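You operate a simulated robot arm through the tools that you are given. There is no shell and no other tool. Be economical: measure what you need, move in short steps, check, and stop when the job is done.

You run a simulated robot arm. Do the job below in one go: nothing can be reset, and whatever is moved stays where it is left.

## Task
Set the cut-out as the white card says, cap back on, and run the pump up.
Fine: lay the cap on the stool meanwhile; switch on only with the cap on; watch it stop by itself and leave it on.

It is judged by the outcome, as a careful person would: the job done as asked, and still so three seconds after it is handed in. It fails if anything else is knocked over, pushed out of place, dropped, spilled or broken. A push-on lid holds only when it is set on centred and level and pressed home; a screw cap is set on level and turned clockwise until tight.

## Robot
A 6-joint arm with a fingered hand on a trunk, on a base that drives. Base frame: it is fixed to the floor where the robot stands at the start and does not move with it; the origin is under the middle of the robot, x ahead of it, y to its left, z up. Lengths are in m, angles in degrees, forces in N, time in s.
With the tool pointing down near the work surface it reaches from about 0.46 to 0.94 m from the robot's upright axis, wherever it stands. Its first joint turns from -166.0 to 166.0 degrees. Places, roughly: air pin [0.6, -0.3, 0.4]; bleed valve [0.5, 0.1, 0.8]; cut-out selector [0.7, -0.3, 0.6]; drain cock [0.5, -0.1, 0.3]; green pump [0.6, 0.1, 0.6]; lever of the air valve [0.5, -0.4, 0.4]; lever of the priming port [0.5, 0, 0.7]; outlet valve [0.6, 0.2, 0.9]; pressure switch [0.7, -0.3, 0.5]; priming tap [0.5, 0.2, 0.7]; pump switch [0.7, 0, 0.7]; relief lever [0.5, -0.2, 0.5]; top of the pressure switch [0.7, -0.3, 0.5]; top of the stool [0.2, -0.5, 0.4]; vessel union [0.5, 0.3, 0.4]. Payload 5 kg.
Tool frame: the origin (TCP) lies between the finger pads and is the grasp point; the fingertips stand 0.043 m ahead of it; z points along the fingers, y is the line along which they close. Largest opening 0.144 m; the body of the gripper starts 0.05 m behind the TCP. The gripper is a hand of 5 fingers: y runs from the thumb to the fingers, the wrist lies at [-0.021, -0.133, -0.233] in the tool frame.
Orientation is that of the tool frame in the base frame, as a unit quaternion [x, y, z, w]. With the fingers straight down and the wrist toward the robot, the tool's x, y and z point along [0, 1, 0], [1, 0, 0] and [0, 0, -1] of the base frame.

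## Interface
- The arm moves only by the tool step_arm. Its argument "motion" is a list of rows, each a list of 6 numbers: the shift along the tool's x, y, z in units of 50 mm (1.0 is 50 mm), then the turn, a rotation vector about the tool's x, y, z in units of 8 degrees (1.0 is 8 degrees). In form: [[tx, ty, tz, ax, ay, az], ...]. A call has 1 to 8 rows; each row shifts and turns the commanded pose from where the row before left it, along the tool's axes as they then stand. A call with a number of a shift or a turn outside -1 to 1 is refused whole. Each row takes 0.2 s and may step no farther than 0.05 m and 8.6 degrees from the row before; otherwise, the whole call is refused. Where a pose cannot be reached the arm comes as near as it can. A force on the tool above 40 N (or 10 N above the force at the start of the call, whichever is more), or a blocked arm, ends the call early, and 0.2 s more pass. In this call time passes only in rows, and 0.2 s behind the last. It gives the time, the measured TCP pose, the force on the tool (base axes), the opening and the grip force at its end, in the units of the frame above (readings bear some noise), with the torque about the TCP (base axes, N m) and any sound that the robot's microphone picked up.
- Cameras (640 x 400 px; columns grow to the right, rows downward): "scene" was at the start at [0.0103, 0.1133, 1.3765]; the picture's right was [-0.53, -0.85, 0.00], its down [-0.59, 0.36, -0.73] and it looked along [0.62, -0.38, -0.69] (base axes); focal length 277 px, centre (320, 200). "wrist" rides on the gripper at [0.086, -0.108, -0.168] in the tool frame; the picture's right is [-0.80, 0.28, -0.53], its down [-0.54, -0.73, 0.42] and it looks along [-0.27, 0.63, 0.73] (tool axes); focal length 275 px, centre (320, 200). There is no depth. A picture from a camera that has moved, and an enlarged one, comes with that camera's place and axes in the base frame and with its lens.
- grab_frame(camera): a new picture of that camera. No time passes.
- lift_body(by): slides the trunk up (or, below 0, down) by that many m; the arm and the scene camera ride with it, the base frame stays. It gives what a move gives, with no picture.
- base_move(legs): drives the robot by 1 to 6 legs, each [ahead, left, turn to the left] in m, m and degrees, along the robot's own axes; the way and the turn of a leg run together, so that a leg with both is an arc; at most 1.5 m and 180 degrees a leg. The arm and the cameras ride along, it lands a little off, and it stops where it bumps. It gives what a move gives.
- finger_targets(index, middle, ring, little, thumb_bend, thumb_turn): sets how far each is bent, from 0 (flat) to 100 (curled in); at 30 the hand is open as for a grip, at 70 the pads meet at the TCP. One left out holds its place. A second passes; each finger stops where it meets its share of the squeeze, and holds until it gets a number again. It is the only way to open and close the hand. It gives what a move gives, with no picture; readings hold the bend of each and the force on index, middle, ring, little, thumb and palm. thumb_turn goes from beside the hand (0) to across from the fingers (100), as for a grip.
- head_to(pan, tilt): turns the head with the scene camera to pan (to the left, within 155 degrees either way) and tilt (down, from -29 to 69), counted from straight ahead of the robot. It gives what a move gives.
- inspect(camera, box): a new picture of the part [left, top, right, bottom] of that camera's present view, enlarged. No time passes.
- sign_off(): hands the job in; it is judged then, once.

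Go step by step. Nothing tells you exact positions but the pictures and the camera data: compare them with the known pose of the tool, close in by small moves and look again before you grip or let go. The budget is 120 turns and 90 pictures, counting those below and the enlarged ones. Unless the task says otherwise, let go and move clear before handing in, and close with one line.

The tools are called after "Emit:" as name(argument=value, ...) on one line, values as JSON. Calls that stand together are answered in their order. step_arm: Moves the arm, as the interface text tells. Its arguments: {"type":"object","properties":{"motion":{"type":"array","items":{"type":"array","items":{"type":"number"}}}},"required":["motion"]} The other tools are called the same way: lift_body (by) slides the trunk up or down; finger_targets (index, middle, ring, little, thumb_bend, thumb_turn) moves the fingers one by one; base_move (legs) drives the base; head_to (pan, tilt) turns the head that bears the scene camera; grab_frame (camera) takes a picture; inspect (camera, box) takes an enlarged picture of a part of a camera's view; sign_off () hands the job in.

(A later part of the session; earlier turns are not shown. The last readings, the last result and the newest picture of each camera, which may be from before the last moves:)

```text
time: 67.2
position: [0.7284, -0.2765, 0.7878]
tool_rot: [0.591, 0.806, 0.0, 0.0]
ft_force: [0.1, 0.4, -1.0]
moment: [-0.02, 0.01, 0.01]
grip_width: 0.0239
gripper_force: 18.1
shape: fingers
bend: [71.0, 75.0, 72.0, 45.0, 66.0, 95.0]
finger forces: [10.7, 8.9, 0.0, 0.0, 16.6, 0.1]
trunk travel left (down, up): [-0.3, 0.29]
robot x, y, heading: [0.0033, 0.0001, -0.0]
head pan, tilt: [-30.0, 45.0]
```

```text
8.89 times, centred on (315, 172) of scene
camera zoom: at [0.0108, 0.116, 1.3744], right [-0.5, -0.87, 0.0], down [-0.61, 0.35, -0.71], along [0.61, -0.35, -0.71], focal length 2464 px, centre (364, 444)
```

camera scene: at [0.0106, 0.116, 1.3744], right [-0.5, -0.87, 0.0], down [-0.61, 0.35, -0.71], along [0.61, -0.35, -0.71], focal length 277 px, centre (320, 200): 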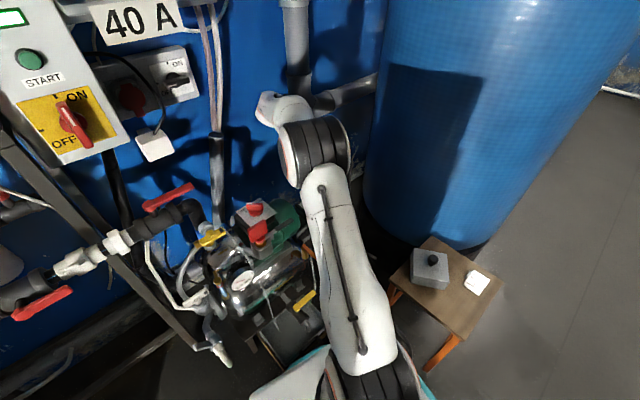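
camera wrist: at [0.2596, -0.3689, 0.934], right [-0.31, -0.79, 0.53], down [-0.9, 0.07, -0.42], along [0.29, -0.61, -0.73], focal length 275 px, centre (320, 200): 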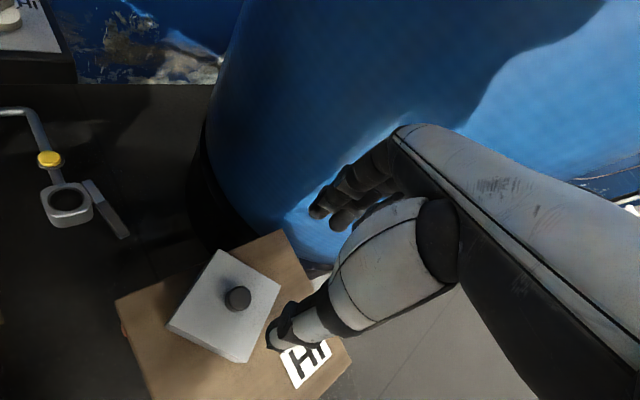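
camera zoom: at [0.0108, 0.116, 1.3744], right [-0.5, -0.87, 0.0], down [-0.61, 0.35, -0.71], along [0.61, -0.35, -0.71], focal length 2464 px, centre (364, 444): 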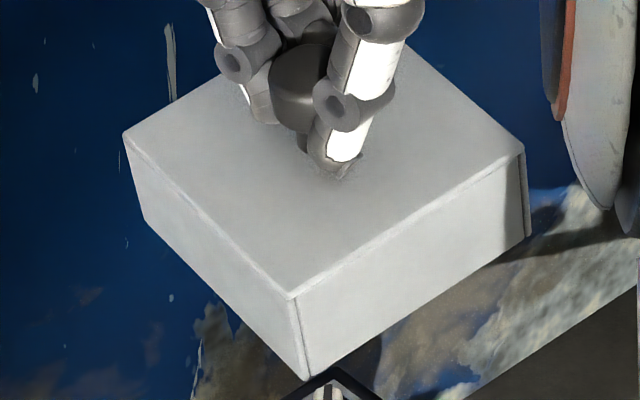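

Measured against a level model, the cap is tilted about 9° around the pinch axis and its yaw is about 5° short. I'll correct both with the wrist and measure again.

Emit:
step_arm(motion=[[0, 0, 0, 0.11, 0.58, -0.33], [0, 0, 0, 0.11, 0.58, -0.33]])

Emit:
inspect(camera="scene", box=[290, 150, 340, 195])

```text
time: 67.8
position: [0.7282, -0.2776, 0.7871]
tool_rot: [0.552, 0.83, 0.036, -0.077]
ft_force: [0.1, -0.9, -1.4]
moment: [-0.01, -0.06, 0.01]
grip_width: 0.0238
gripper_force: 18.4
shape: fingers
bend: [71.0, 75.0, 72.0, 45.0, 66.0, 95.0]
finger forces: [10.8, 8.9, 0.1, 0.0, 16.6, 0.0]
trunk travel left (down, up): [-0.3, 0.29]
robot x, y, heading: [-0.0003, -0.0001, -0.1]
head pan, tilt: [-30.0, 45.0]
```

```text
8.89 times, centred on (315, 172) of scene
camera zoom: at [0.0108, 0.116, 1.3743], right [-0.5, -0.87, 0.0], down [-0.61, 0.35, -0.71], along [0.61, -0.35, -0.71], focal length 2464 px, centre (364, 444)
```

zoom: 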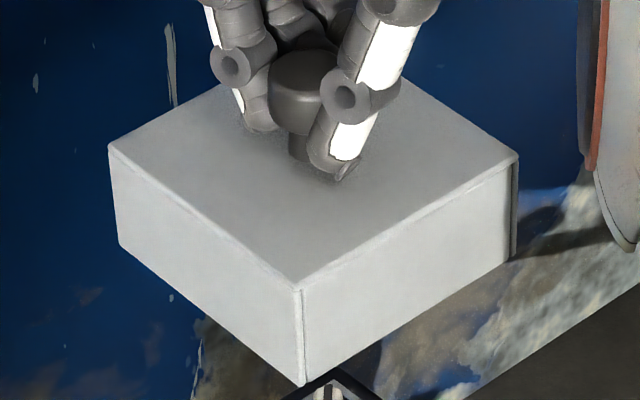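

The cap now measures level within 1° and square. I'll lower it to just above the selector with a small sideways correction, then compare its corners with the original seated picture.

Emit:
step_arm(motion=[[-0.162, -0.01, 0.837, 0, 0, 0], [-0.162, -0.01, 0.837, 0, 0, 0]])

Emit:
inspect(camera="scene", box=[290, 165, 350, 220])

Emit:
inspect(camera="wrist", box=[100, 140, 420, 400])

```text
time: 68.4
position: [0.7271, -0.278, 0.7063]
tool_rot: [0.552, 0.829, 0.037, -0.075]
ft_force: [-0.4, 0.3, 0.0]
moment: [-0.05, -0.04, 0.04]
grip_width: 0.0238
gripper_force: 18.1
shape: fingers
bend: [71.0, 75.0, 72.0, 45.0, 66.0, 95.0]
finger forces: [10.6, 8.9, 0.0, 0.0, 16.6, 0.0]
trunk travel left (down, up): [-0.3, 0.29]
robot x, y, heading: [0.0029, -0.0, 0.3]
head pan, tilt: [-30.0, 45.0]
```

```text
7.27 times, centred on (320, 192) of scene
camera zoom: at [0.0109, 0.116, 1.3744], right [-0.5, -0.87, 0.0], down [-0.61, 0.35, -0.71], along [0.61, -0.35, -0.71], focal length 2016 px, centre (320, 254)
```

zoom: 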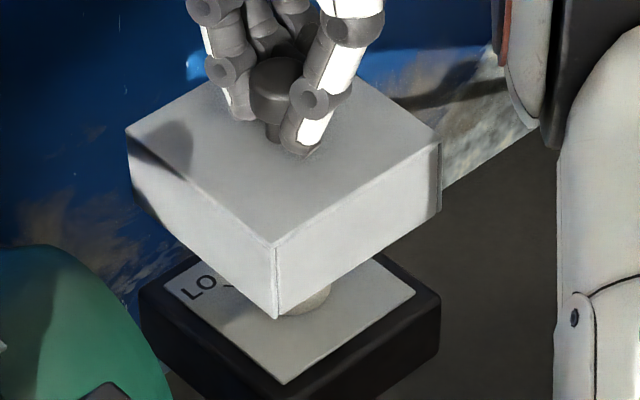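

```text
1.54 times, centred on (260, 270) of wrist
camera zoom: at [0.6083, -0.2657, 0.8881], right [0.61, -0.69, 0.39], down [-0.5, -0.72, -0.49], along [0.62, 0.1, -0.78], focal length 424 px, centre (412, 92)
```

zoom: 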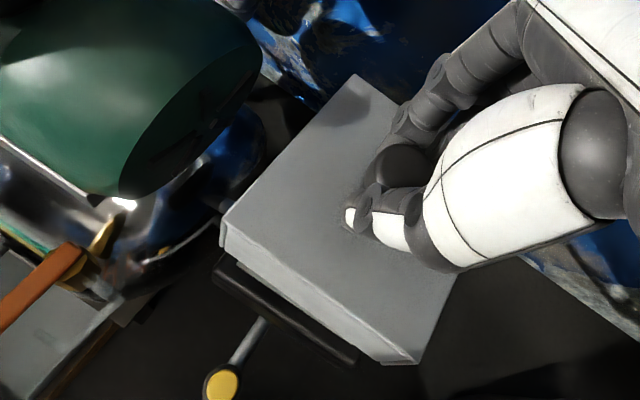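

The cap is centred within about 2–3 mm. I'll nudge it 2 mm and lower it gently until it makes contact.

Emit:
step_arm(motion=[[-0.13, 0, 0.4, 0, 0, 0], [-0.07, 0, 0.4, 0, 0, 0], [-0.017, 0, 0.1, 0, 0, 0], [-0.017, 0, 0.1, 0, 0, 0], [-0.017, 0, 0.1, 0, 0, 0]])

Emit:
inspect(camera="scene", box=[290, 165, 350, 220])

```text
time: 69.6
position: [0.727, -0.2829, 0.647]
tool_rot: [0.552, 0.83, 0.036, -0.075]
ft_force: [0.2, 0.3, -1.5]
moment: [-0.01, 0.02, -0.03]
grip_width: 0.0238
gripper_force: 18.5
shape: fingers
bend: [71.0, 75.0, 72.0, 45.0, 66.0, 95.0]
finger forces: [10.8, 8.9, 0.0, 0.1, 16.6, 0.1]
trunk travel left (down, up): [-0.3, 0.29]
robot x, y, heading: [-0.0009, 0.0008, -0.4]
head pan, tilt: [-30.0, 45.0]
```

```text
7.27 times, centred on (320, 192) of scene
camera zoom: at [0.0108, 0.116, 1.3744], right [-0.5, -0.87, 0.0], down [-0.61, 0.35, -0.71], along [0.61, -0.35, -0.71], focal length 2016 px, centre (320, 254)
```

zoom: 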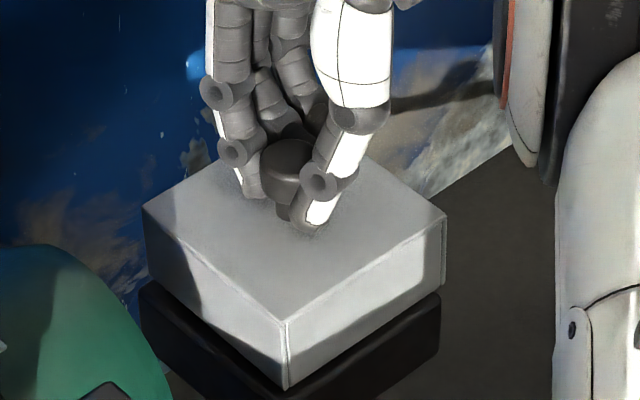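

I overshot sideways by about 3 mm. I'll correct that, then lower to contact.

Emit:
step_arm(motion=[[0.015, 0.063, 0, 0, 0, 0], [-0.012, 0, 0.07, 0, 0, 0], [-0.012, 0, 0.07, 0, 0, 0], [-0.012, 0, 0.07, 0, 0, 0]])

Emit:
inspect(camera="scene", box=[290, 165, 350, 220])

```text
time: 70.6
position: [0.7298, -0.2818, 0.6364]
tool_rot: [0.553, 0.829, 0.037, -0.074]
ft_force: [-1.7, 0.2, 4.7]
moment: [0.15, 0.1, 0.03]
grip_width: 0.0234
gripper_force: 19.1
shape: fingers
bend: [71.0, 75.0, 72.0, 45.0, 66.0, 95.0]
finger forces: [11.2, 8.5, 0.1, 0.1, 17.5, 0.1]
trunk travel left (down, up): [-0.3, 0.29]
robot x, y, heading: [0.0019, 0.0042, 0.1]
head pan, tilt: [-30.0, 45.0]
```

```text
7.27 times, centred on (320, 192) of scene
camera zoom: at [0.0103, 0.1161, 1.3745], right [-0.5, -0.87, 0.0], down [-0.61, 0.35, -0.71], along [0.61, -0.35, -0.71], focal length 2016 px, centre (320, 254)
```

zoom: 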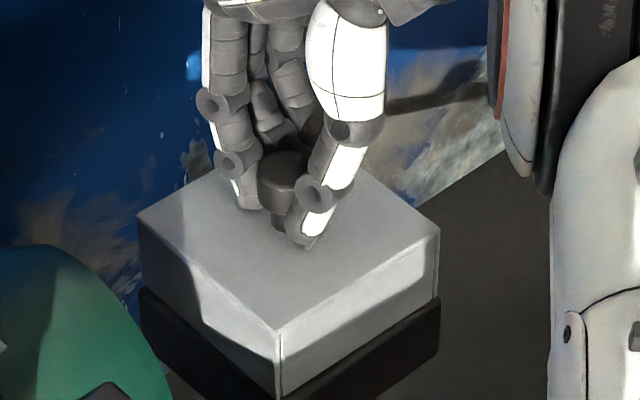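

The cap sits flush on the base and has just made contact. Now I'll press it home.

Emit:
step_arm(motion=[[-0.007, 0, 0.04, 0, 0, 0], [-0.007, 0, 0.04, 0, 0, 0], [-0.007, 0, 0.04, 0, 0, 0]])

Emit:
step_arm(motion=[[-0.007, 0, 0.04, 0, 0, 0], [-0.007, 0, 0.04, 0, 0, 0], [-0.007, 0, 0.04, 0, 0, 0]])

Emit:
inspect(camera="scene", box=[290, 165, 350, 220])

```text
time: 71.4
position: [0.7286, -0.2818, 0.6346]
tool_rot: [0.553, 0.829, 0.038, -0.072]
ft_force: [-0.7, 0.1, 26.7]
moment: [0.3, 0.33, 0.1]
grip_width: 0.0228
gripper_force: 23.8
shape: fingers
bend: [71.0, 76.0, 72.0, 45.0, 67.0, 95.0]
finger forces: [15.3, 7.6, 0.0, 0.0, 25.0, 0.0]
trunk travel left (down, up): [-0.3, 0.29]
robot x, y, heading: [0.0032, -0.0002, -0.0]
head pan, tilt: [-30.0, 45.0]
```

```text
time: 71.9
position: [0.7295, -0.2826, 0.6357]
tool_rot: [0.553, 0.829, 0.038, -0.071]
ft_force: [-0.3, -0.5, 11.7]
moment: [0.2, 0.09, 0.01]
grip_width: 0.0227
gripper_force: 19.7
shape: fingers
bend: [71.0, 75.0, 72.0, 45.0, 67.0, 95.0]
finger forces: [11.7, 8.5, 0.0, 0.1, 19.2, 0.0]
trunk travel left (down, up): [-0.3, 0.29]
robot x, y, heading: [-0.0006, -0.0007, -0.1]
head pan, tilt: [-30.0, 45.0]
stopped in row 2: the force on the tool passed its limit at 42 N (the readings are from after the stop); the commanded pose is now the measured one
```

```text
7.27 times, centred on (320, 192) of scene
camera zoom: at [0.0095, 0.1165, 1.3739], right [-0.5, -0.87, 0.0], down [-0.61, 0.35, -0.71], along [0.61, -0.35, -0.71], focal length 2016 px, centre (320, 254)
```

zoom: 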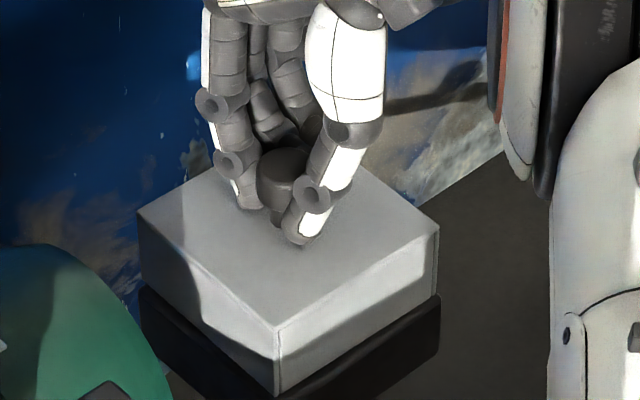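

Pressed to over 40 N, and the corners match the original seated picture. I'll release carefully and check.

Emit:
finger_targets(index=60, middle=60, ring=56, thumb_bend=56)

Emit:
finger_targets(index=42, middle=42, ring=42, little=40, thumb_bend=42)

Emit:
step_arm(motion=[[0, 0, -0.7, 0, 0, 0], [0, 0, -1, 0, 0, 0], [0, 0, -1, -0.11, -0.55, 0], [0, 0, 0, -0.11, -0.55, 0]])

Emit:
inspect(camera="scene", box=[290, 165, 350, 220])

```text
time: 72.9
position: [0.7308, -0.2834, 0.638]
tool_rot: [0.554, 0.829, 0.038, -0.069]
ft_force: [-3.4, -5.2, 36.4]
moment: [-0.38, -0.8, -0.31]
grip_width: 0.0491
gripper_force: 18.9
shape: fingers
bend: [60.0, 63.0, 61.0, 45.0, 56.0, 97.0]
finger forces: [12.9, 12.4, 11.9, 0.0, 0.0, 0.0]
trunk travel left (down, up): [-0.3, 0.29]
robot x, y, heading: [0.0049, -0.0019, 0.0]
head pan, tilt: [-30.0, 45.0]
```

```text
time: 73.9
position: [0.7295, -0.2827, 0.6338]
tool_rot: [0.552, 0.83, 0.038, -0.071]
ft_force: [-6.3, -6.1, 28.8]
moment: [-0.33, -0.93, -0.29]
grip_width: 0.1067
gripper_force: 14.2
shape: fingers
bend: [42.0, 45.0, 45.0, 40.0, 42.0, 98.0]
finger forces: [5.1, 11.1, 11.8, 0.0, 0.5, 0.0]
trunk travel left (down, up): [-0.3, 0.29]
robot x, y, heading: [-0.0008, 0.0017, 0.2]
head pan, tilt: [-30.0, 45.0]
```

```text
time: 74.9
position: [0.7406, -0.2994, 0.7666]
tool_rot: [0.555, 0.832, 0.008, 0.0]
ft_force: [-0.5, 0.3, 0.9]
moment: [-0.02, -0.05, -0.02]
grip_width: 0.1071
gripper_force: 0.1
shape: fingers
bend: [42.0, 42.0, 42.0, 40.0, 42.0, 98.0]
finger forces: [0.1, 0.0, 0.0, 0.0, 0.0, 0.0]
trunk travel left (down, up): [-0.3, 0.29]
robot x, y, heading: [0.0011, 0.001, 0.2]
head pan, tilt: [-30.0, 45.0]
```

```text
7.27 times, centred on (320, 192) of scene
camera zoom: at [0.0104, 0.1162, 1.3743], right [-0.5, -0.87, 0.0], down [-0.61, 0.35, -0.71], along [0.61, -0.35, -0.71], focal length 2016 px, centre (320, 254)
```

zoom: 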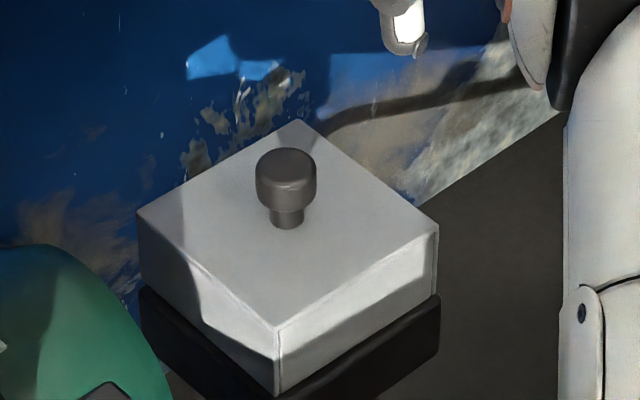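

The cap is on, but the left corner may sit slightly high. I'll zoom in.

Emit:
inspect(camera="scene", box=[299, 180, 337, 212])

Emit:
inspect(camera="wrist", box=[150, 180, 350, 400])

```text
12.50 times, centred on (318, 196) of scene
camera zoom: at [0.0104, 0.1162, 1.3743], right [-0.5, -0.87, 0.0], down [-0.61, 0.35, -0.71], along [0.61, -0.35, -0.71], focal length 3466 px, centre (345, 250)
```

zoom: 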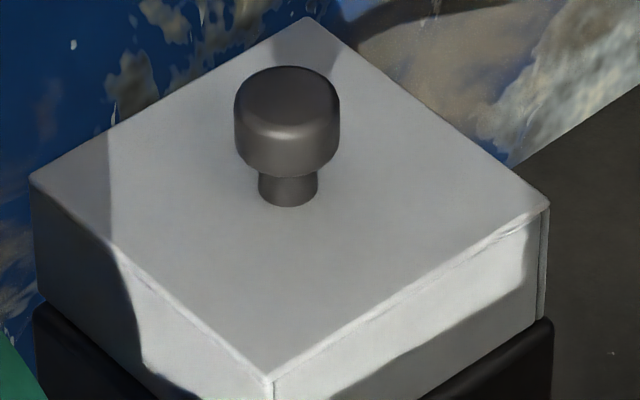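

```text
1.82 times, centred on (250, 290) of wrist
camera zoom: at [0.6059, -0.2645, 0.934], right [0.56, -0.63, 0.53], down [-0.46, -0.77, -0.44], along [0.69, 0.0, -0.73], focal length 500 px, centre (447, 36)
```

zoom: 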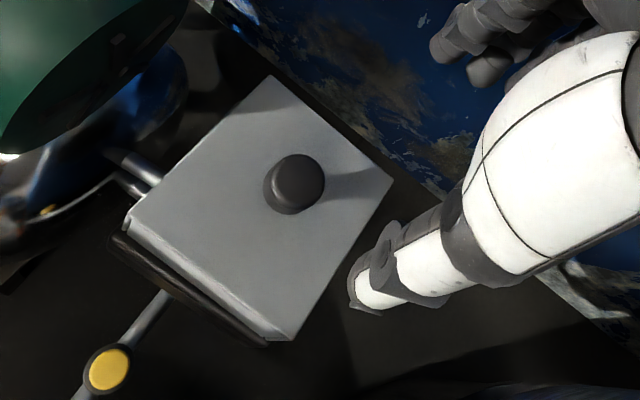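

It looks flush and level. For certainty I'll press once more straight down on the knob with closed fingertips.

Emit:
finger_targets(index=76, middle=76, ring=76, little=76, thumb_bend=74)

Emit:
step_arm(motion=[[0.55, -0.09, 0, 0.09, -0.06, 0], [0, 0, 0.7, 0, 0, 0], [0, 0, 0.7, 0, 0, 0]])

Emit:
inspect(camera="scene", box=[280, 160, 360, 230])

```text
time: 75.9
position: [0.7407, -0.301, 0.7663]
tool_rot: [0.555, 0.832, 0.008, 0.0]
ft_force: [-0.4, 0.1, 0.5]
moment: [0.02, -0.02, 0.01]
grip_width: 0.001
gripper_force: 0.0
shape: fingers
bend: [73.0, 76.0, 76.0, 76.0, 72.0, 97.0]
finger forces: [0.0, 0.1, 0.1, 0.0, 0.0, 0.0]
trunk travel left (down, up): [-0.3, 0.29]
robot x, y, heading: [-0.002, -0.0014, 0.0]
head pan, tilt: [-30.0, 45.0]
```

```text
time: 76.7
position: [0.7266, -0.2764, 0.6964]
tool_rot: [0.556, 0.831, 0.0, 0.0]
ft_force: [0.0, -0.2, 1.0]
moment: [-0.01, -0.03, 0.02]
grip_width: 0.0012
gripper_force: 0.0
shape: fingers
bend: [73.0, 76.0, 76.0, 76.0, 72.0, 97.0]
finger forces: [0.0, 0.0, 0.1, 0.0, 0.0, 0.0]
trunk travel left (down, up): [-0.3, 0.29]
robot x, y, heading: [-0.0029, -0.0054, -0.2]
head pan, tilt: [-30.0, 45.0]
```

```text
5.71 times, centred on (320, 195) of scene
camera zoom: at [0.0107, 0.1161, 1.3744], right [-0.5, -0.87, 0.0], down [-0.61, 0.35, -0.71], along [0.61, -0.35, -0.71], focal length 1584 px, centre (320, 229)
```

zoom: 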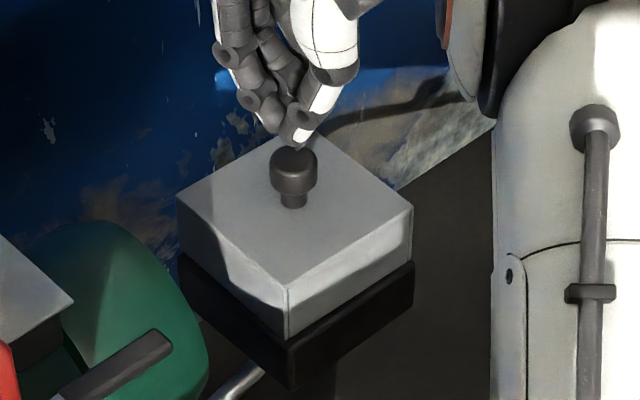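

The seated picture matches the original almost exactly. The fingertips are right over the knob, so I'll press down.

Emit:
step_arm(motion=[[0, 0, 0.15, 0, 0, 0], [0, 0, 0.15, 0, 0, 0], [0, 0, 0.1, 0, 0, 0], [0, 0, 0.1, 0, 0, 0], [0, 0, 0.1, 0, 0, 0], [0, 0, 0.1, 0, 0, 0], [0, 0, 0.1, 0, 0, 0]])

Emit:
inspect(camera="scene", box=[280, 160, 360, 230])

```text
time: 77.9
position: [0.7304, -0.2796, 0.6737]
tool_rot: [0.557, 0.83, 0.003, 0.006]
ft_force: [-1.9, -0.6, 14.5]
moment: [0.15, 0.3, 0.02]
grip_width: 0.0011
gripper_force: 11.1
shape: fingers
bend: [73.0, 76.0, 76.0, 76.0, 73.0, 97.0]
finger forces: [0.1, 0.0, 0.0, 0.0, 22.8, 0.0]
trunk travel left (down, up): [-0.3, 0.29]
robot x, y, heading: [-0.0008, 0.0015, -0.3]
head pan, tilt: [-30.0, 45.0]
stopped in row 6: the force on the tool passed its limit at 45 N (the readings are from after the stop); the commanded pose is now the measured one
```

```text
5.71 times, centred on (320, 195) of scene
camera zoom: at [0.0092, 0.1165, 1.3742], right [-0.5, -0.87, 0.0], down [-0.61, 0.35, -0.71], along [0.61, -0.35, -0.71], focal length 1584 px, centre (320, 229)
```

zoom: 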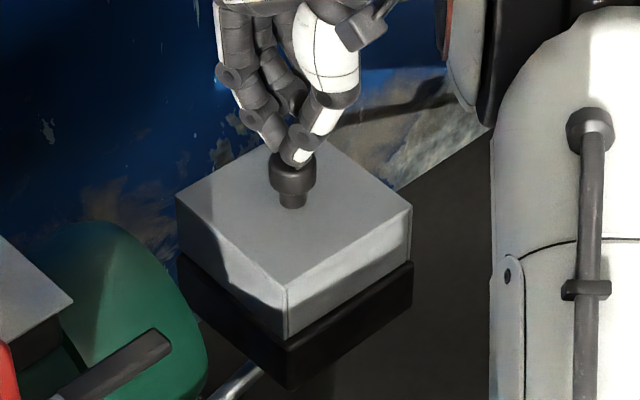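

The cap is pressed home. Next is the pump switch, which I triangulate at about (0.671, -0.012, 0.70), pointing to OFF. I'll rise, turn and move over it.

Emit:
step_arm(motion=[[0, 0, -1, 0, 0, 0], [0, 0, -1, 0, 0, 0], [0, 0, -1, 0, 0, 0], [0, 0, -1, 0, 0, 0], [0, 0, 0, 0, 0, 1], [0, 0, 0, 0, 0, 1], [0, 0, 0, 0, 0, 1], [0, 0, 0, 0, 0, 1]])

Emit:
finger_targets(index=45, middle=45, ring=42, little=40, thumb_bend=42)

Emit:
step_arm(motion=[[0, 0, 0, 0, 0, 1], [0, 0, 0, 0, 0, 1], [0, 0, 0, 0, 0, 1], [0, 0, 0, 0, 0, 0.2], [0.62, -0.67, 0, 0, 0, 0], [0.62, -0.67, 0, 0, 0, 0], [0.62, -0.67, 0, 0, 0, 0], [0.62, -0.67, 0, 0, 0, 0]])

Emit:
step_arm(motion=[[0.62, -0.67, 0, 0, 0, 0], [0.62, -0.67, 0, 0, 0, 0]])

Emit:
grab_frame(camera="wrist")

Emit:
grab_frame(camera="scene")

```text
time: 79.7
position: [0.7272, -0.2808, 0.8703]
tool_rot: [0.764, 0.645, 0.003, 0.003]
ft_force: [0.3, 0.3, 0.3]
moment: [0.01, 0.0, 0.01]
grip_width: 0.0012
gripper_force: 0.0
shape: fingers
bend: [73.0, 76.0, 76.0, 76.0, 72.0, 97.0]
finger forces: [0.0, 0.1, 0.0, 0.0, 0.0, 0.0]
trunk travel left (down, up): [-0.3, 0.29]
robot x, y, heading: [-0.0005, 0.0009, 0.1]
head pan, tilt: [-30.0, 45.0]
```

```text
time: 80.7
position: [0.7277, -0.2799, 0.87]
tool_rot: [0.764, 0.645, 0.003, 0.003]
ft_force: [-0.7, 0.5, -0.6]
moment: [-0.01, 0.01, 0.01]
grip_width: 0.1015
gripper_force: 0.0
shape: fingers
bend: [45.0, 45.0, 42.0, 40.0, 42.0, 97.0]
finger forces: [0.1, 0.1, 0.1, 0.0, 0.0, 0.1]
trunk travel left (down, up): [-0.3, 0.29]
robot x, y, heading: [-0.0008, 0.0002, 0.1]
head pan, tilt: [-30.0, 45.0]
```

```text
time: 82.5
position: [0.6896, -0.102, 0.8696]
tool_rot: [0.888, 0.46, 0.004, 0.003]
ft_force: [-0.2, 0.0, -0.6]
moment: [0.02, 0.04, 0.0]
grip_width: 0.1015
gripper_force: 0.0
shape: fingers
bend: [45.0, 45.0, 42.0, 40.0, 42.0, 98.0]
finger forces: [0.1, 0.0, 0.1, 0.0, 0.0, 0.0]
trunk travel left (down, up): [-0.3, 0.29]
robot x, y, heading: [0.0004, 0.0036, 0.2]
head pan, tilt: [-30.0, 45.0]
```

```text
time: 83.1
position: [0.6688, -0.0112, 0.8685]
tool_rot: [0.888, 0.46, 0.005, 0.003]
ft_force: [0.2, -1.5, 0.0]
moment: [0.07, 0.01, 0.0]
grip_width: 0.1018
gripper_force: 0.1
shape: fingers
bend: [45.0, 45.0, 42.0, 40.0, 42.0, 98.0]
finger forces: [0.1, 0.0, 0.1, 0.1, 0.0, 0.0]
trunk travel left (down, up): [-0.3, 0.29]
robot x, y, heading: [0.0002, -0.0003, 0.1]
head pan, tilt: [-30.0, 45.0]
```

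```text
12 pictures are left
camera wrist: at [0.6281, 0.1227, 1.0359], right [-0.23, -0.81, 0.53], down [-0.9, -0.02, -0.43], along [0.36, -0.58, -0.73], focal length 275 px, centre (320, 200)
```

wrist: 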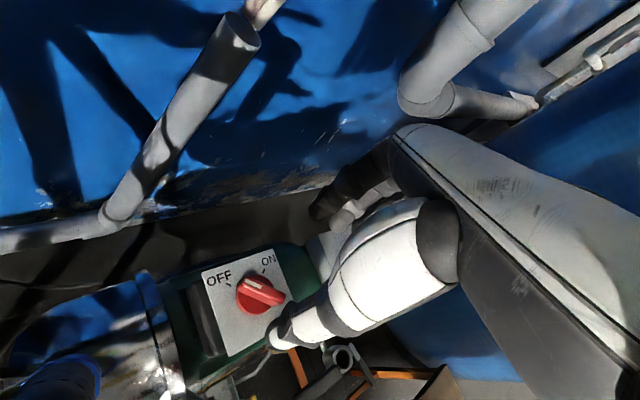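

```text
11 pictures are left
camera scene: at [0.0108, 0.1158, 1.3744], right [-0.5, -0.87, 0.0], down [-0.61, 0.35, -0.71], along [0.61, -0.35, -0.71], focal length 277 px, centre (320, 200)
```

scene: 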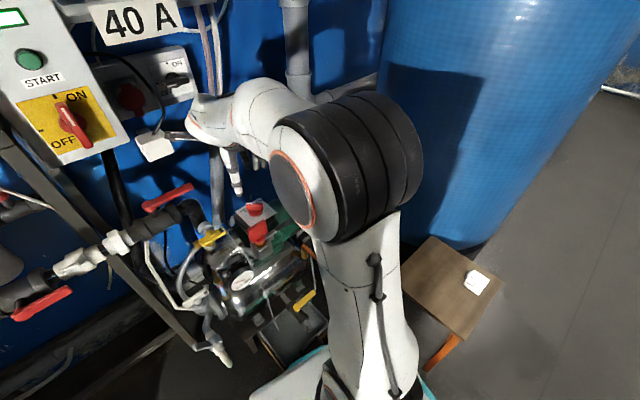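

The switch knob is at about (0.663, -0.012) with its top at z≈0.707, and its bar is square to my pinch line. I'll descend and half-close to check.

Emit:
step_arm(motion=[[-0.08, -0.08, 0.8, 0, 0, 0], [0, 0, 0.8, 0, 0, 0], [0, 0, 0.85, 0, 0, 0]])

Emit:
inspect(camera="wrist", box=[160, 180, 400, 400])

```text
time: 83.9
position: [0.6671, -0.0139, 0.7502]
tool_rot: [0.889, 0.458, 0.008, 0.002]
ft_force: [3.7, -10.3, 21.4]
moment: [4.66, 1.65, -0.13]
grip_width: 0.1018
gripper_force: 0.1
shape: fingers
bend: [45.0, 45.0, 42.0, 40.0, 42.0, 98.0]
finger forces: [0.1, 0.0, 0.0, 0.0, 0.0, 0.0]
trunk travel left (down, up): [-0.3, 0.29]
robot x, y, heading: [-0.0003, 0.0001, 0.1]
head pan, tilt: [-30.0, 45.0]
```

```text
1.82 times, centred on (280, 290) of wrist
camera zoom: at [0.6251, 0.1195, 0.9183], right [-0.24, -0.81, 0.53], down [-0.9, -0.02, -0.44], along [0.37, -0.58, -0.73], focal length 500 px, centre (393, 36)
```

zoom: 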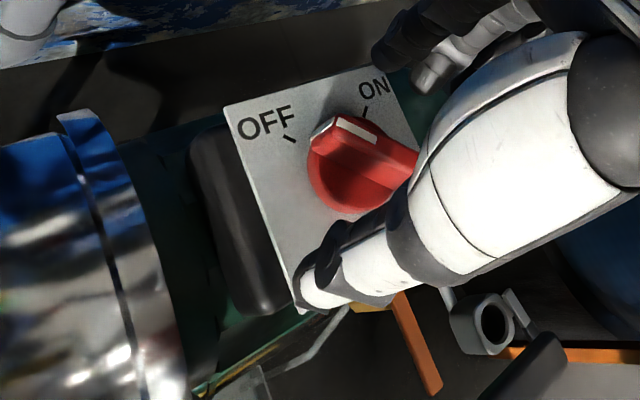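

The reading shows 21 N with a large torque: the wrist has touched something behind it, most likely the outlet valve's red lever. I'll back straight up at once and check that nothing moved.

Emit:
step_arm(motion=[[0, 0, -0.8, 0, 0, 0], [0, 0, -0.8, 0, 0, 0], [0, 0, -0.8, 0, 0, 0]])

Emit:
grab_frame(camera="scene")

```text
time: 84.7
position: [0.6631, -0.0129, 0.8659]
tool_rot: [0.888, 0.46, 0.003, 0.002]
ft_force: [0.6, -0.4, -0.4]
moment: [0.02, -0.03, -0.01]
grip_width: 0.1016
gripper_force: 0.0
shape: fingers
bend: [45.0, 45.0, 42.0, 40.0, 42.0, 98.0]
finger forces: [0.0, 0.0, 0.1, 0.0, 0.0, 0.0]
trunk travel left (down, up): [-0.3, 0.29]
robot x, y, heading: [-0.0014, -0.0039, -0.1]
head pan, tilt: [-30.0, 45.0]
```

```text
9 pictures are left
camera scene: at [0.0107, 0.1161, 1.3742], right [-0.5, -0.87, 0.0], down [-0.61, 0.35, -0.71], along [0.61, -0.35, -0.71], focal length 277 px, centre (320, 200)
```

scene: 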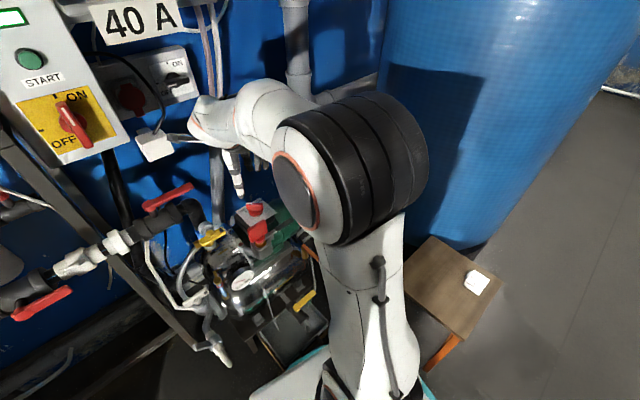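

The red lever and its surroundings are unchanged, so it was only a touch. I'll turn the hand the other way round (yaw about +148°, ending near +58°), which keeps the wrist on the free right side. First I'll test that in the air.

Emit:
step_arm(motion=[[0, 0, -0.4, 0, 0, -1], [0, 0, 0, 0, 0, -1], [0, 0, 0, 0, 0, -1], [0, 0, 0, 0, 0, -1], [0, 0, 0, 0, 0, -1], [0, 0, 0, 0, 0, -1], [0, 0, 0, 0, 0, -1], [0, 0, 0, 0, 0, -1]])

Emit:
step_arm(motion=[[0, 0, 0, 0, 0, -1], [0, 0, 0, 0, 0, -1], [0, 0, 0, 0, 0, -1], [0, 0, 0, 0, 0, -1], [0, 0, 0, 0, 0, -1], [0, 0, 0, 0, 0, -1], [0, 0, 0, 0, 0, -1], [0, 0, 0, 0, 0, -1]])

Emit:
step_arm(motion=[[0, 0, 0, 0, 0, -1], [0, 0, 0, 0, 0, -1], [0, 0, 0, 0, 0, -1], [0, 0, 0, 0, 0, -1], [0, 0, 0, 0, 0, -1], [0, 0, 0, 0, 0, -1], [0, 0, 0, 0, 0, -0.7]])

```text
time: 86.5
position: [0.6648, -0.0121, 0.8863]
tool_rot: [0.51, 0.86, 0.002, 0.003]
ft_force: [-0.4, -0.8, 0.4]
moment: [-0.01, 0.01, -0.01]
grip_width: 0.1016
gripper_force: 0.1
shape: fingers
bend: [45.0, 45.0, 42.0, 40.0, 42.0, 98.0]
finger forces: [0.0, 0.0, 0.1, 0.0, 0.1, 0.0]
trunk travel left (down, up): [-0.3, 0.29]
robot x, y, heading: [-0.001, -0.001, 0.1]
head pan, tilt: [-30.0, 45.0]
```

```text
time: 88.3
position: [0.6647, -0.0144, 0.8873]
tool_rot: [-0.025, 1.0, -0.001, 0.003]
ft_force: [-2.2, -0.6, -0.8]
moment: [0.02, -0.03, -0.03]
grip_width: 0.1019
gripper_force: 0.1
shape: fingers
bend: [45.0, 45.0, 42.0, 40.0, 42.0, 98.0]
finger forces: [0.0, 0.0, 0.0, 0.1, 0.0, 0.0]
trunk travel left (down, up): [-0.3, 0.29]
robot x, y, heading: [0.0039, -0.0033, 0.0]
head pan, tilt: [-30.0, 45.0]
```

```text
time: 89.7
position: [0.6355, 0.0532, 0.854]
tool_rot: [-0.313, 0.949, -0.03, 0.013]
ft_force: [3.6, -17.0, 6.6]
moment: [0.75, 0.18, 0.09]
grip_width: 0.1018
gripper_force: 10.5
shape: fingers
bend: [45.0, 47.0, 44.0, 40.0, 42.0, 98.0]
finger forces: [0.1, 13.7, 7.6, 0.0, 0.0, 0.1]
out of reach, approached as far as the arm can: row 3, 4, 5, 6
trunk travel left (down, up): [-0.3, 0.29]
robot x, y, heading: [0.0023, 0.0016, -0.1]
head pan, tilt: [-30.0, 45.0]
stopped in row 6: the force on the tool passed its limit at 58 N (the readings are from after the stop); the commanded pose is now the measured one
```

It went out of reach past about 110°, drifted, and the fingers touched something on the left. I'll move straight away from it and check.

Emit:
step_arm(motion=[[0.1, -0.6, -0.2, 0, 0, 0], [0.1, -0.7, -0.3, 0, 0, 0.5], [0, 0, 0, 0, 0, 1], [0, 0, 0, 0, 0, 1]])

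Emit:
grab_frame(camera="scene")

```text
time: 90.7
position: [0.653, 0.0264, 0.8693]
tool_rot: [-0.144, 0.989, -0.026, 0.018]
ft_force: [0.4, 0.1, -0.5]
moment: [-0.03, 0.03, 0.0]
grip_width: 0.1018
gripper_force: 0.1
shape: fingers
bend: [45.0, 45.0, 42.0, 40.0, 42.0, 98.0]
finger forces: [0.0, 0.0, 0.0, 0.1, 0.0, 0.0]
out of reach, approached as far as the arm can: row 1, 2
trunk travel left (down, up): [-0.3, 0.29]
robot x, y, heading: [0.0002, -0.0017, -0.0]
head pan, tilt: [-30.0, 45.0]
```

```text
8 pictures are left
camera scene: at [0.0109, 0.116, 1.3743], right [-0.5, -0.87, 0.0], down [-0.61, 0.35, -0.71], along [0.61, -0.35, -0.71], focal length 277 px, centre (320, 200)
```

scene: 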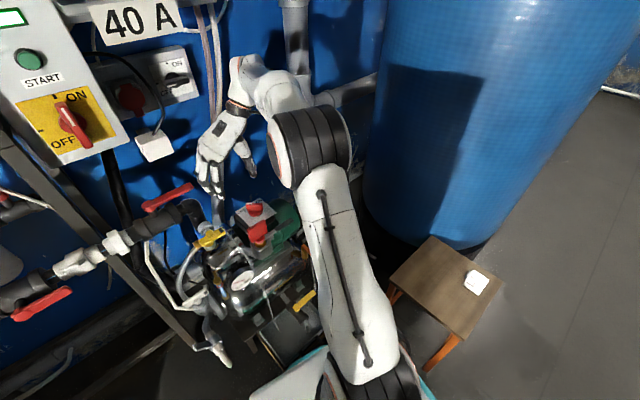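

Nothing was disturbed: the red lever and the switch look the same. I'll turn back to a comfortable yaw of about 20° and push the switch bar round with pinched thumb and index, the other fingers curled away.

Emit:
step_arm(motion=[[0, 0, -0.3, 0, 0, 1], [0, 0, 0, 0, 0, 1], [0, 0, 0, 0, 0, 1], [0, 0, 0, 0, 0, 1], [0, 0, 0, 0, 0, 1], [0, 0, 0, 0, 0, 1], [0, 0, 0, 0, 0, 1], [0, 0, 0, 0, 0, 1]])

Emit:
step_arm(motion=[[0, 0, 0, 0, 0, 1], [0, 0, 0, 0, 0, 1], [0, 0, 0, 0, 0, 0.8]])

Emit:
finger_targets(index=76, middle=100, ring=100, little=100, thumb_bend=74)

```text
time: 92.5
position: [0.6522, 0.0272, 0.8838]
tool_rot: [0.403, 0.915, -0.011, 0.03]
ft_force: [-0.1, -0.7, 0.8]
moment: [0.05, -0.01, -0.02]
grip_width: 0.1019
gripper_force: 0.0
shape: fingers
bend: [45.0, 45.0, 42.0, 40.0, 42.0, 98.0]
finger forces: [0.0, 0.1, 0.0, 0.0, 0.1, 0.1]
trunk travel left (down, up): [-0.3, 0.29]
robot x, y, heading: [0.0, -0.0006, -0.1]
head pan, tilt: [-30.0, 45.0]
```

```text
time: 93.3
position: [0.6524, 0.0259, 0.8853]
tool_rot: [0.572, 0.82, -0.006, 0.03]
ft_force: [-0.3, 0.4, -0.3]
moment: [0.03, 0.01, 0.0]
grip_width: 0.1018
gripper_force: 0.1
shape: fingers
bend: [45.0, 45.0, 42.0, 40.0, 42.0, 98.0]
finger forces: [0.0, 0.1, 0.0, 0.1, 0.0, 0.1]
trunk travel left (down, up): [-0.3, 0.29]
robot x, y, heading: [-0.0001, 0.0001, -0.2]
head pan, tilt: [-30.0, 45.0]
```

```text
time: 94.3
position: [0.6536, 0.0276, 0.8836]
tool_rot: [0.572, 0.82, -0.006, 0.03]
ft_force: [1.0, -0.2, 0.3]
moment: [0.0, -0.01, -0.04]
grip_width: 0.0014
gripper_force: 0.2
shape: fingers
bend: [74.0, 100.0, 100.0, 100.0, 71.0, 97.0]
finger forces: [0.0, 0.1, 0.0, 0.0, 0.0, 0.1]
trunk travel left (down, up): [-0.3, 0.29]
robot x, y, heading: [0.0016, -0.0001, -0.0]
head pan, tilt: [-30.0, 45.0]
```

Emit:
step_arm(motion=[[0, 0, 0, 0.17, 0.4, 0], [-0.18, -0.08, 0.7, 0, 0, 0], [0, 0, 0.7, 0, 0, 0], [0, 0, 0.7, 0, 0, 0]])

Emit:
inspect(camera="scene", box=[205, 165, 295, 255])

```text
time: 95.3
position: [0.653, 0.0173, 0.7799]
tool_rot: [0.571, 0.821, 0.0, 0.002]
ft_force: [-0.4, -0.1, 0.8]
moment: [0.01, -0.01, -0.02]
grip_width: 0.0012
gripper_force: 0.0
shape: fingers
bend: [74.0, 100.0, 100.0, 100.0, 71.0, 97.0]
finger forces: [0.0, 0.0, 0.0, 0.0, 0.1, 0.1]
trunk travel left (down, up): [-0.3, 0.29]
robot x, y, heading: [-0.0001, -0.0005, -0.3]
head pan, tilt: [-30.0, 45.0]
```

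```text
4.44 times, centred on (250, 210) of scene
camera zoom: at [0.0107, 0.1158, 1.3744], right [-0.5, -0.87, 0.0], down [-0.61, 0.35, -0.71], along [0.61, -0.35, -0.71], focal length 1232 px, centre (631, 156)
```

zoom: 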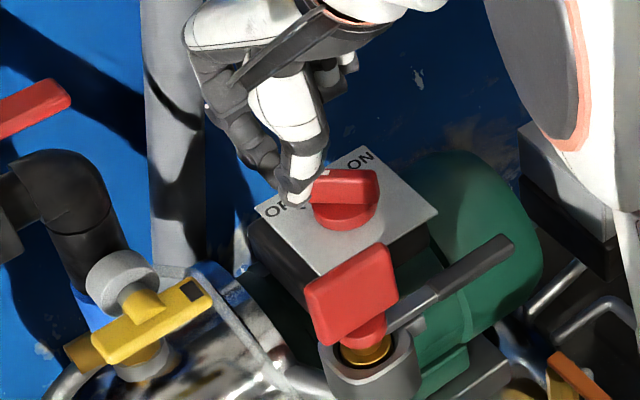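

The pinched tip is beside the pointer end, on the OFF side, with some room. I'll go down beside the bar and close in.

Emit:
step_arm(motion=[[0, 0, 0.35, 0, 0, 0], [0, 0, 0.33, 0, 0, 0], [-0.18, 0.13, 0, 0, 0, 0], [-0.18, 0.13, 0, 0, 0, 0]])

Emit:
inspect(camera="scene", box=[220, 170, 290, 240])

```text
time: 96.3
position: [0.6712, 0.0044, 0.7454]
tool_rot: [0.571, 0.821, 0.0, 0.001]
ft_force: [-0.3, 0.7, 0.0]
moment: [0.0, -0.03, 0.01]
grip_width: 0.0014
gripper_force: 0.1
shape: fingers
bend: [74.0, 100.0, 100.0, 100.0, 71.0, 97.0]
finger forces: [0.0, 0.0, 0.0, 0.1, 0.0, 0.1]
trunk travel left (down, up): [-0.3, 0.29]
robot x, y, heading: [0.0022, -0.0037, 0.0]
head pan, tilt: [-30.0, 45.0]
```

```text
5.71 times, centred on (255, 205) of scene
camera zoom: at [0.0108, 0.1159, 1.3743], right [-0.5, -0.87, 0.0], down [-0.61, 0.35, -0.71], along [0.61, -0.35, -0.71], focal length 1584 px, centre (691, 171)
```

zoom: 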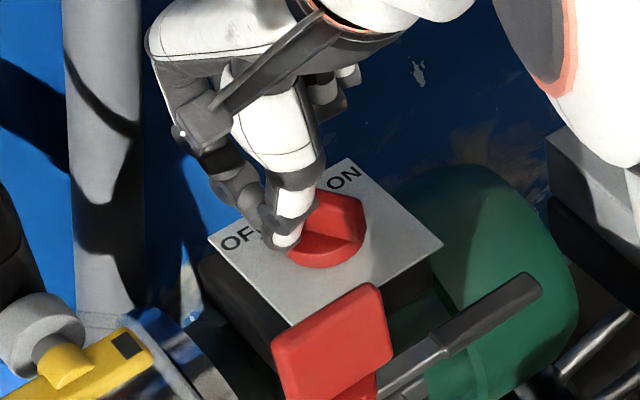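

It works: the bar has already started turning. I'll continue along the arc.

Emit:
step_arm(motion=[[-0.1, 0.15, 0, 0, 0, 0], [-0.1, 0.14, 0, 0, 0, 0], [-0.11, 0.07, 0, 0, 0, 0], [-0.11, 0.07, 0, 0, 0, 0], [-0.17, 0.03, 0, 0, 0, 0], [-0.16, -0.06, 0, 0, 0, 0]])

Emit:
inspect(camera="scene", box=[220, 170, 290, 240])

```text
time: 97.7
position: [0.7035, -0.0194, 0.7458]
tool_rot: [0.571, 0.821, 0.001, 0.0]
ft_force: [6.4, 16.8, 4.6]
moment: [0.38, -0.01, -0.43]
grip_width: 0.0009
gripper_force: 13.6
shape: fingers
bend: [75.0, 100.0, 100.0, 100.0, 73.0, 94.0]
finger forces: [0.1, 0.1, 0.0, 0.0, 27.3, 0.0]
trunk travel left (down, up): [-0.3, 0.29]
robot x, y, heading: [0.0005, -0.0005, -0.1]
head pan, tilt: [-30.0, 45.0]
```

```text
5.71 times, centred on (255, 205) of scene
camera zoom: at [0.0108, 0.1173, 1.3743], right [-0.5, -0.87, 0.0], down [-0.61, 0.35, -0.71], along [0.61, -0.35, -0.71], focal length 1584 px, centre (691, 171)
```

zoom: 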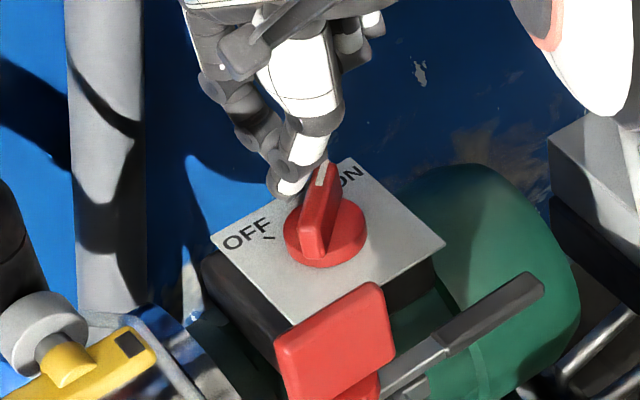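

The pointer is at ON, against its stop. I'll back off sideways, rise, and check the switch and the gauge.

Emit:
step_arm(motion=[[0.14, 0.2, 0, 0, 0, 0], [0, 0, -0.8, 0, 0, 0], [0, 0, -1, 0, 0, 0], [0, 0, -1, 0, 0, 0]])

Emit:
inspect(camera="scene", box=[205, 180, 295, 300])

```text
time: 98.7
position: [0.7096, -0.0146, 0.884]
tool_rot: [0.572, 0.82, -0.001, 0.001]
ft_force: [0.1, 0.3, -0.3]
moment: [0.02, 0.01, 0.02]
grip_width: 0.001
gripper_force: 0.0
shape: fingers
bend: [75.0, 100.0, 100.0, 100.0, 72.0, 95.0]
finger forces: [0.0, 0.0, 0.0, 0.0, 0.0, 0.0]
trunk travel left (down, up): [-0.3, 0.29]
robot x, y, heading: [0.001, -0.0028, -0.0]
head pan, tilt: [-30.0, 45.0]
```

```text
3.33 times, centred on (250, 240) of scene
camera zoom: at [0.0109, 0.1158, 1.3743], right [-0.5, -0.87, 0.0], down [-0.61, 0.35, -0.71], along [0.61, -0.35, -0.71], focal length 924 px, centre (553, 67)
```

zoom: 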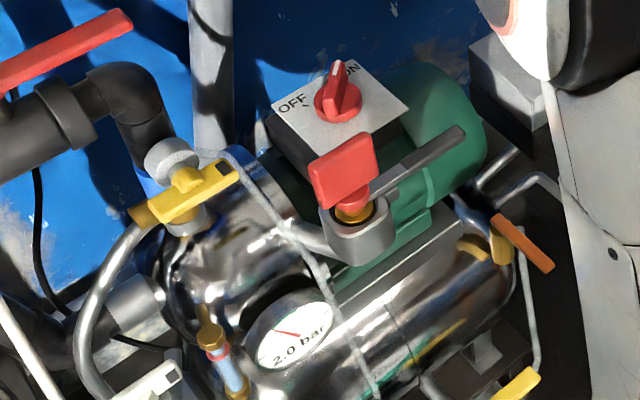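

The switch is ON and the gauge has risen from 1.0 to 2.0 bar, so the pump runs. I'll move clear and wait, listening for it to stop.

Emit:
step_arm(motion=[[-0.12, -0.79, -0.48, 0, 0, 0], [-0.12, -0.79, -0.48, 0, 0, 0], [-0.12, -0.79, -0.48, 0, 0, 0], [-0.12, -0.79, -0.48, 0, 0, 0], [-0.12, -0.79, -0.48, 0, 0, 0], [-0.12, -0.79, -0.48, 0, 0, 0]])

Emit:
finger_targets(index=30, middle=30, ring=30, little=30, thumb_bend=30)

Emit:
step_arm(motion=[[0, 0, 0, 0, 0, 0], [0, 0, 0, 0, 0, 0], [0, 0, 0, 0, 0, 0], [0, 0, 0, 0, 0, 0], [0, 0, 0, 0, 0, 0], [0, 0, 0, 0, 0, 0], [0, 0, 0, 0, 0, 0], [0, 0, 0, 0, 0, 0]])

Emit:
step_arm(motion=[[0, 0, 0, 0, 0, 0], [0, 0, 0, 0, 0, 0], [0, 0, 0, 0, 0, 0], [0, 0, 0, 0, 0, 0], [0, 0, 0, 0, 0, 0], [0, 0, 0, 0, 0, 0], [0, 0, 0, 0, 0, 0], [0, 0, 0, 0, 0, 0]])

Emit:
step_arm(motion=[[0, 0, 0, 0, 0, 0], [0, 0, 0, 0, 0, 0], [0, 0, 0, 0, 0, 0], [0, 0, 0, 0, 0, 0], [0, 0, 0, 0, 0, 0], [0, 0, 0, 0, 0, 0], [0, 0, 0, 0, 0, 0], [0, 0, 0, 0, 0, 0]])

Emit:
inspect(camera="scene", box=[205, 180, 355, 300])

```text
time: 100.1
position: [0.4981, -0.1299, 1.0284]
tool_rot: [0.571, 0.821, 0.0, 0.001]
ft_force: [-0.5, -0.4, -0.3]
moment: [0.0, 0.07, -0.01]
grip_width: 0.0011
gripper_force: 0.1
shape: fingers
bend: [75.0, 100.0, 100.0, 100.0, 72.0, 95.0]
finger forces: [0.1, 0.1, 0.0, 0.1, 0.0, 0.0]
trunk travel left (down, up): [-0.3, 0.29]
robot x, y, heading: [0.0024, -0.0001, -0.1]
head pan, tilt: [-30.0, 45.0]
```

```text
time: 101.1
position: [0.4989, -0.1299, 1.0301]
tool_rot: [0.571, 0.821, 0.0, 0.001]
ft_force: [-0.5, 0.3, 0.0]
moment: [-0.03, 0.03, 0.02]
grip_width: 0.149
gripper_force: 0.0
shape: fingers
bend: [30.0, 30.0, 30.0, 30.0, 30.0, 97.0]
finger forces: [0.0, 0.0, 0.0, 0.0, 0.1, 0.1]
trunk travel left (down, up): [-0.3, 0.29]
robot x, y, heading: [0.0012, 0.001, -0.2]
head pan, tilt: [-30.0, 45.0]
```

```text
time: 102.9
position: [0.498, -0.1291, 1.0291]
tool_rot: [0.572, 0.821, -0.001, 0.001]
ft_force: [-0.4, 0.1, -0.5]
moment: [0.0, 0.01, 0.03]
grip_width: 0.1488
gripper_force: 0.0
shape: fingers
bend: [30.0, 30.0, 30.0, 30.0, 30.0, 97.0]
finger forces: [0.0, 0.0, 0.1, 0.1, 0.0, 0.1]
trunk travel left (down, up): [-0.3, 0.29]
robot x, y, heading: [-0.0004, 0.0009, -0.2]
head pan, tilt: [-30.0, 45.0]
```

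```text
time: 104.7
position: [0.4981, -0.1304, 1.0282]
tool_rot: [0.571, 0.821, -0.001, 0.001]
ft_force: [-0.6, 0.1, 0.6]
moment: [0.01, 0.01, -0.03]
grip_width: 0.1495
gripper_force: 0.0
shape: fingers
bend: [30.0, 30.0, 30.0, 30.0, 30.0, 97.0]
finger forces: [0.0, 0.0, 0.1, 0.0, 0.0, 0.0]
trunk travel left (down, up): [-0.3, 0.29]
robot x, y, heading: [0.0016, 0.0016, 0.0]
head pan, tilt: [-30.0, 45.0]
```

```text
time: 106.5
position: [0.4976, -0.1302, 1.0292]
tool_rot: [0.571, 0.821, 0.001, 0.001]
ft_force: [-0.4, -0.2, 0.1]
moment: [0.01, 0.01, 0.05]
grip_width: 0.1491
gripper_force: 0.1
shape: fingers
bend: [30.0, 30.0, 30.0, 30.0, 30.0, 97.0]
finger forces: [0.1, 0.1, 0.0, 0.0, 0.0, 0.0]
trunk travel left (down, up): [-0.3, 0.29]
robot x, y, heading: [0.002, 0.0014, 0.0]
head pan, tilt: [-30.0, 45.0]
```

```text
3.33 times, centred on (280, 240) of scene
camera zoom: at [0.0108, 0.1158, 1.3743], right [-0.5, -0.87, 0.0], down [-0.61, 0.35, -0.71], along [0.61, -0.35, -0.71], focal length 924 px, centre (453, 67)
```

zoom: 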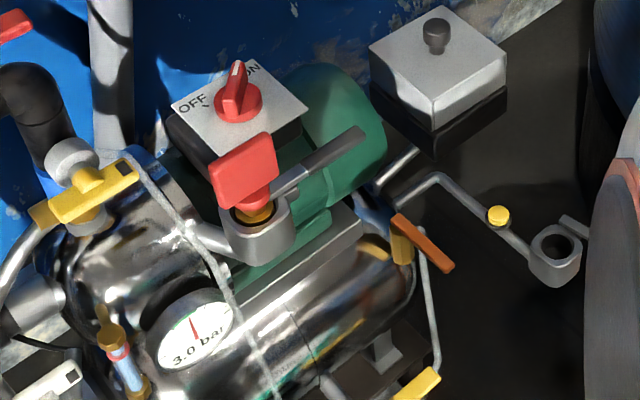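

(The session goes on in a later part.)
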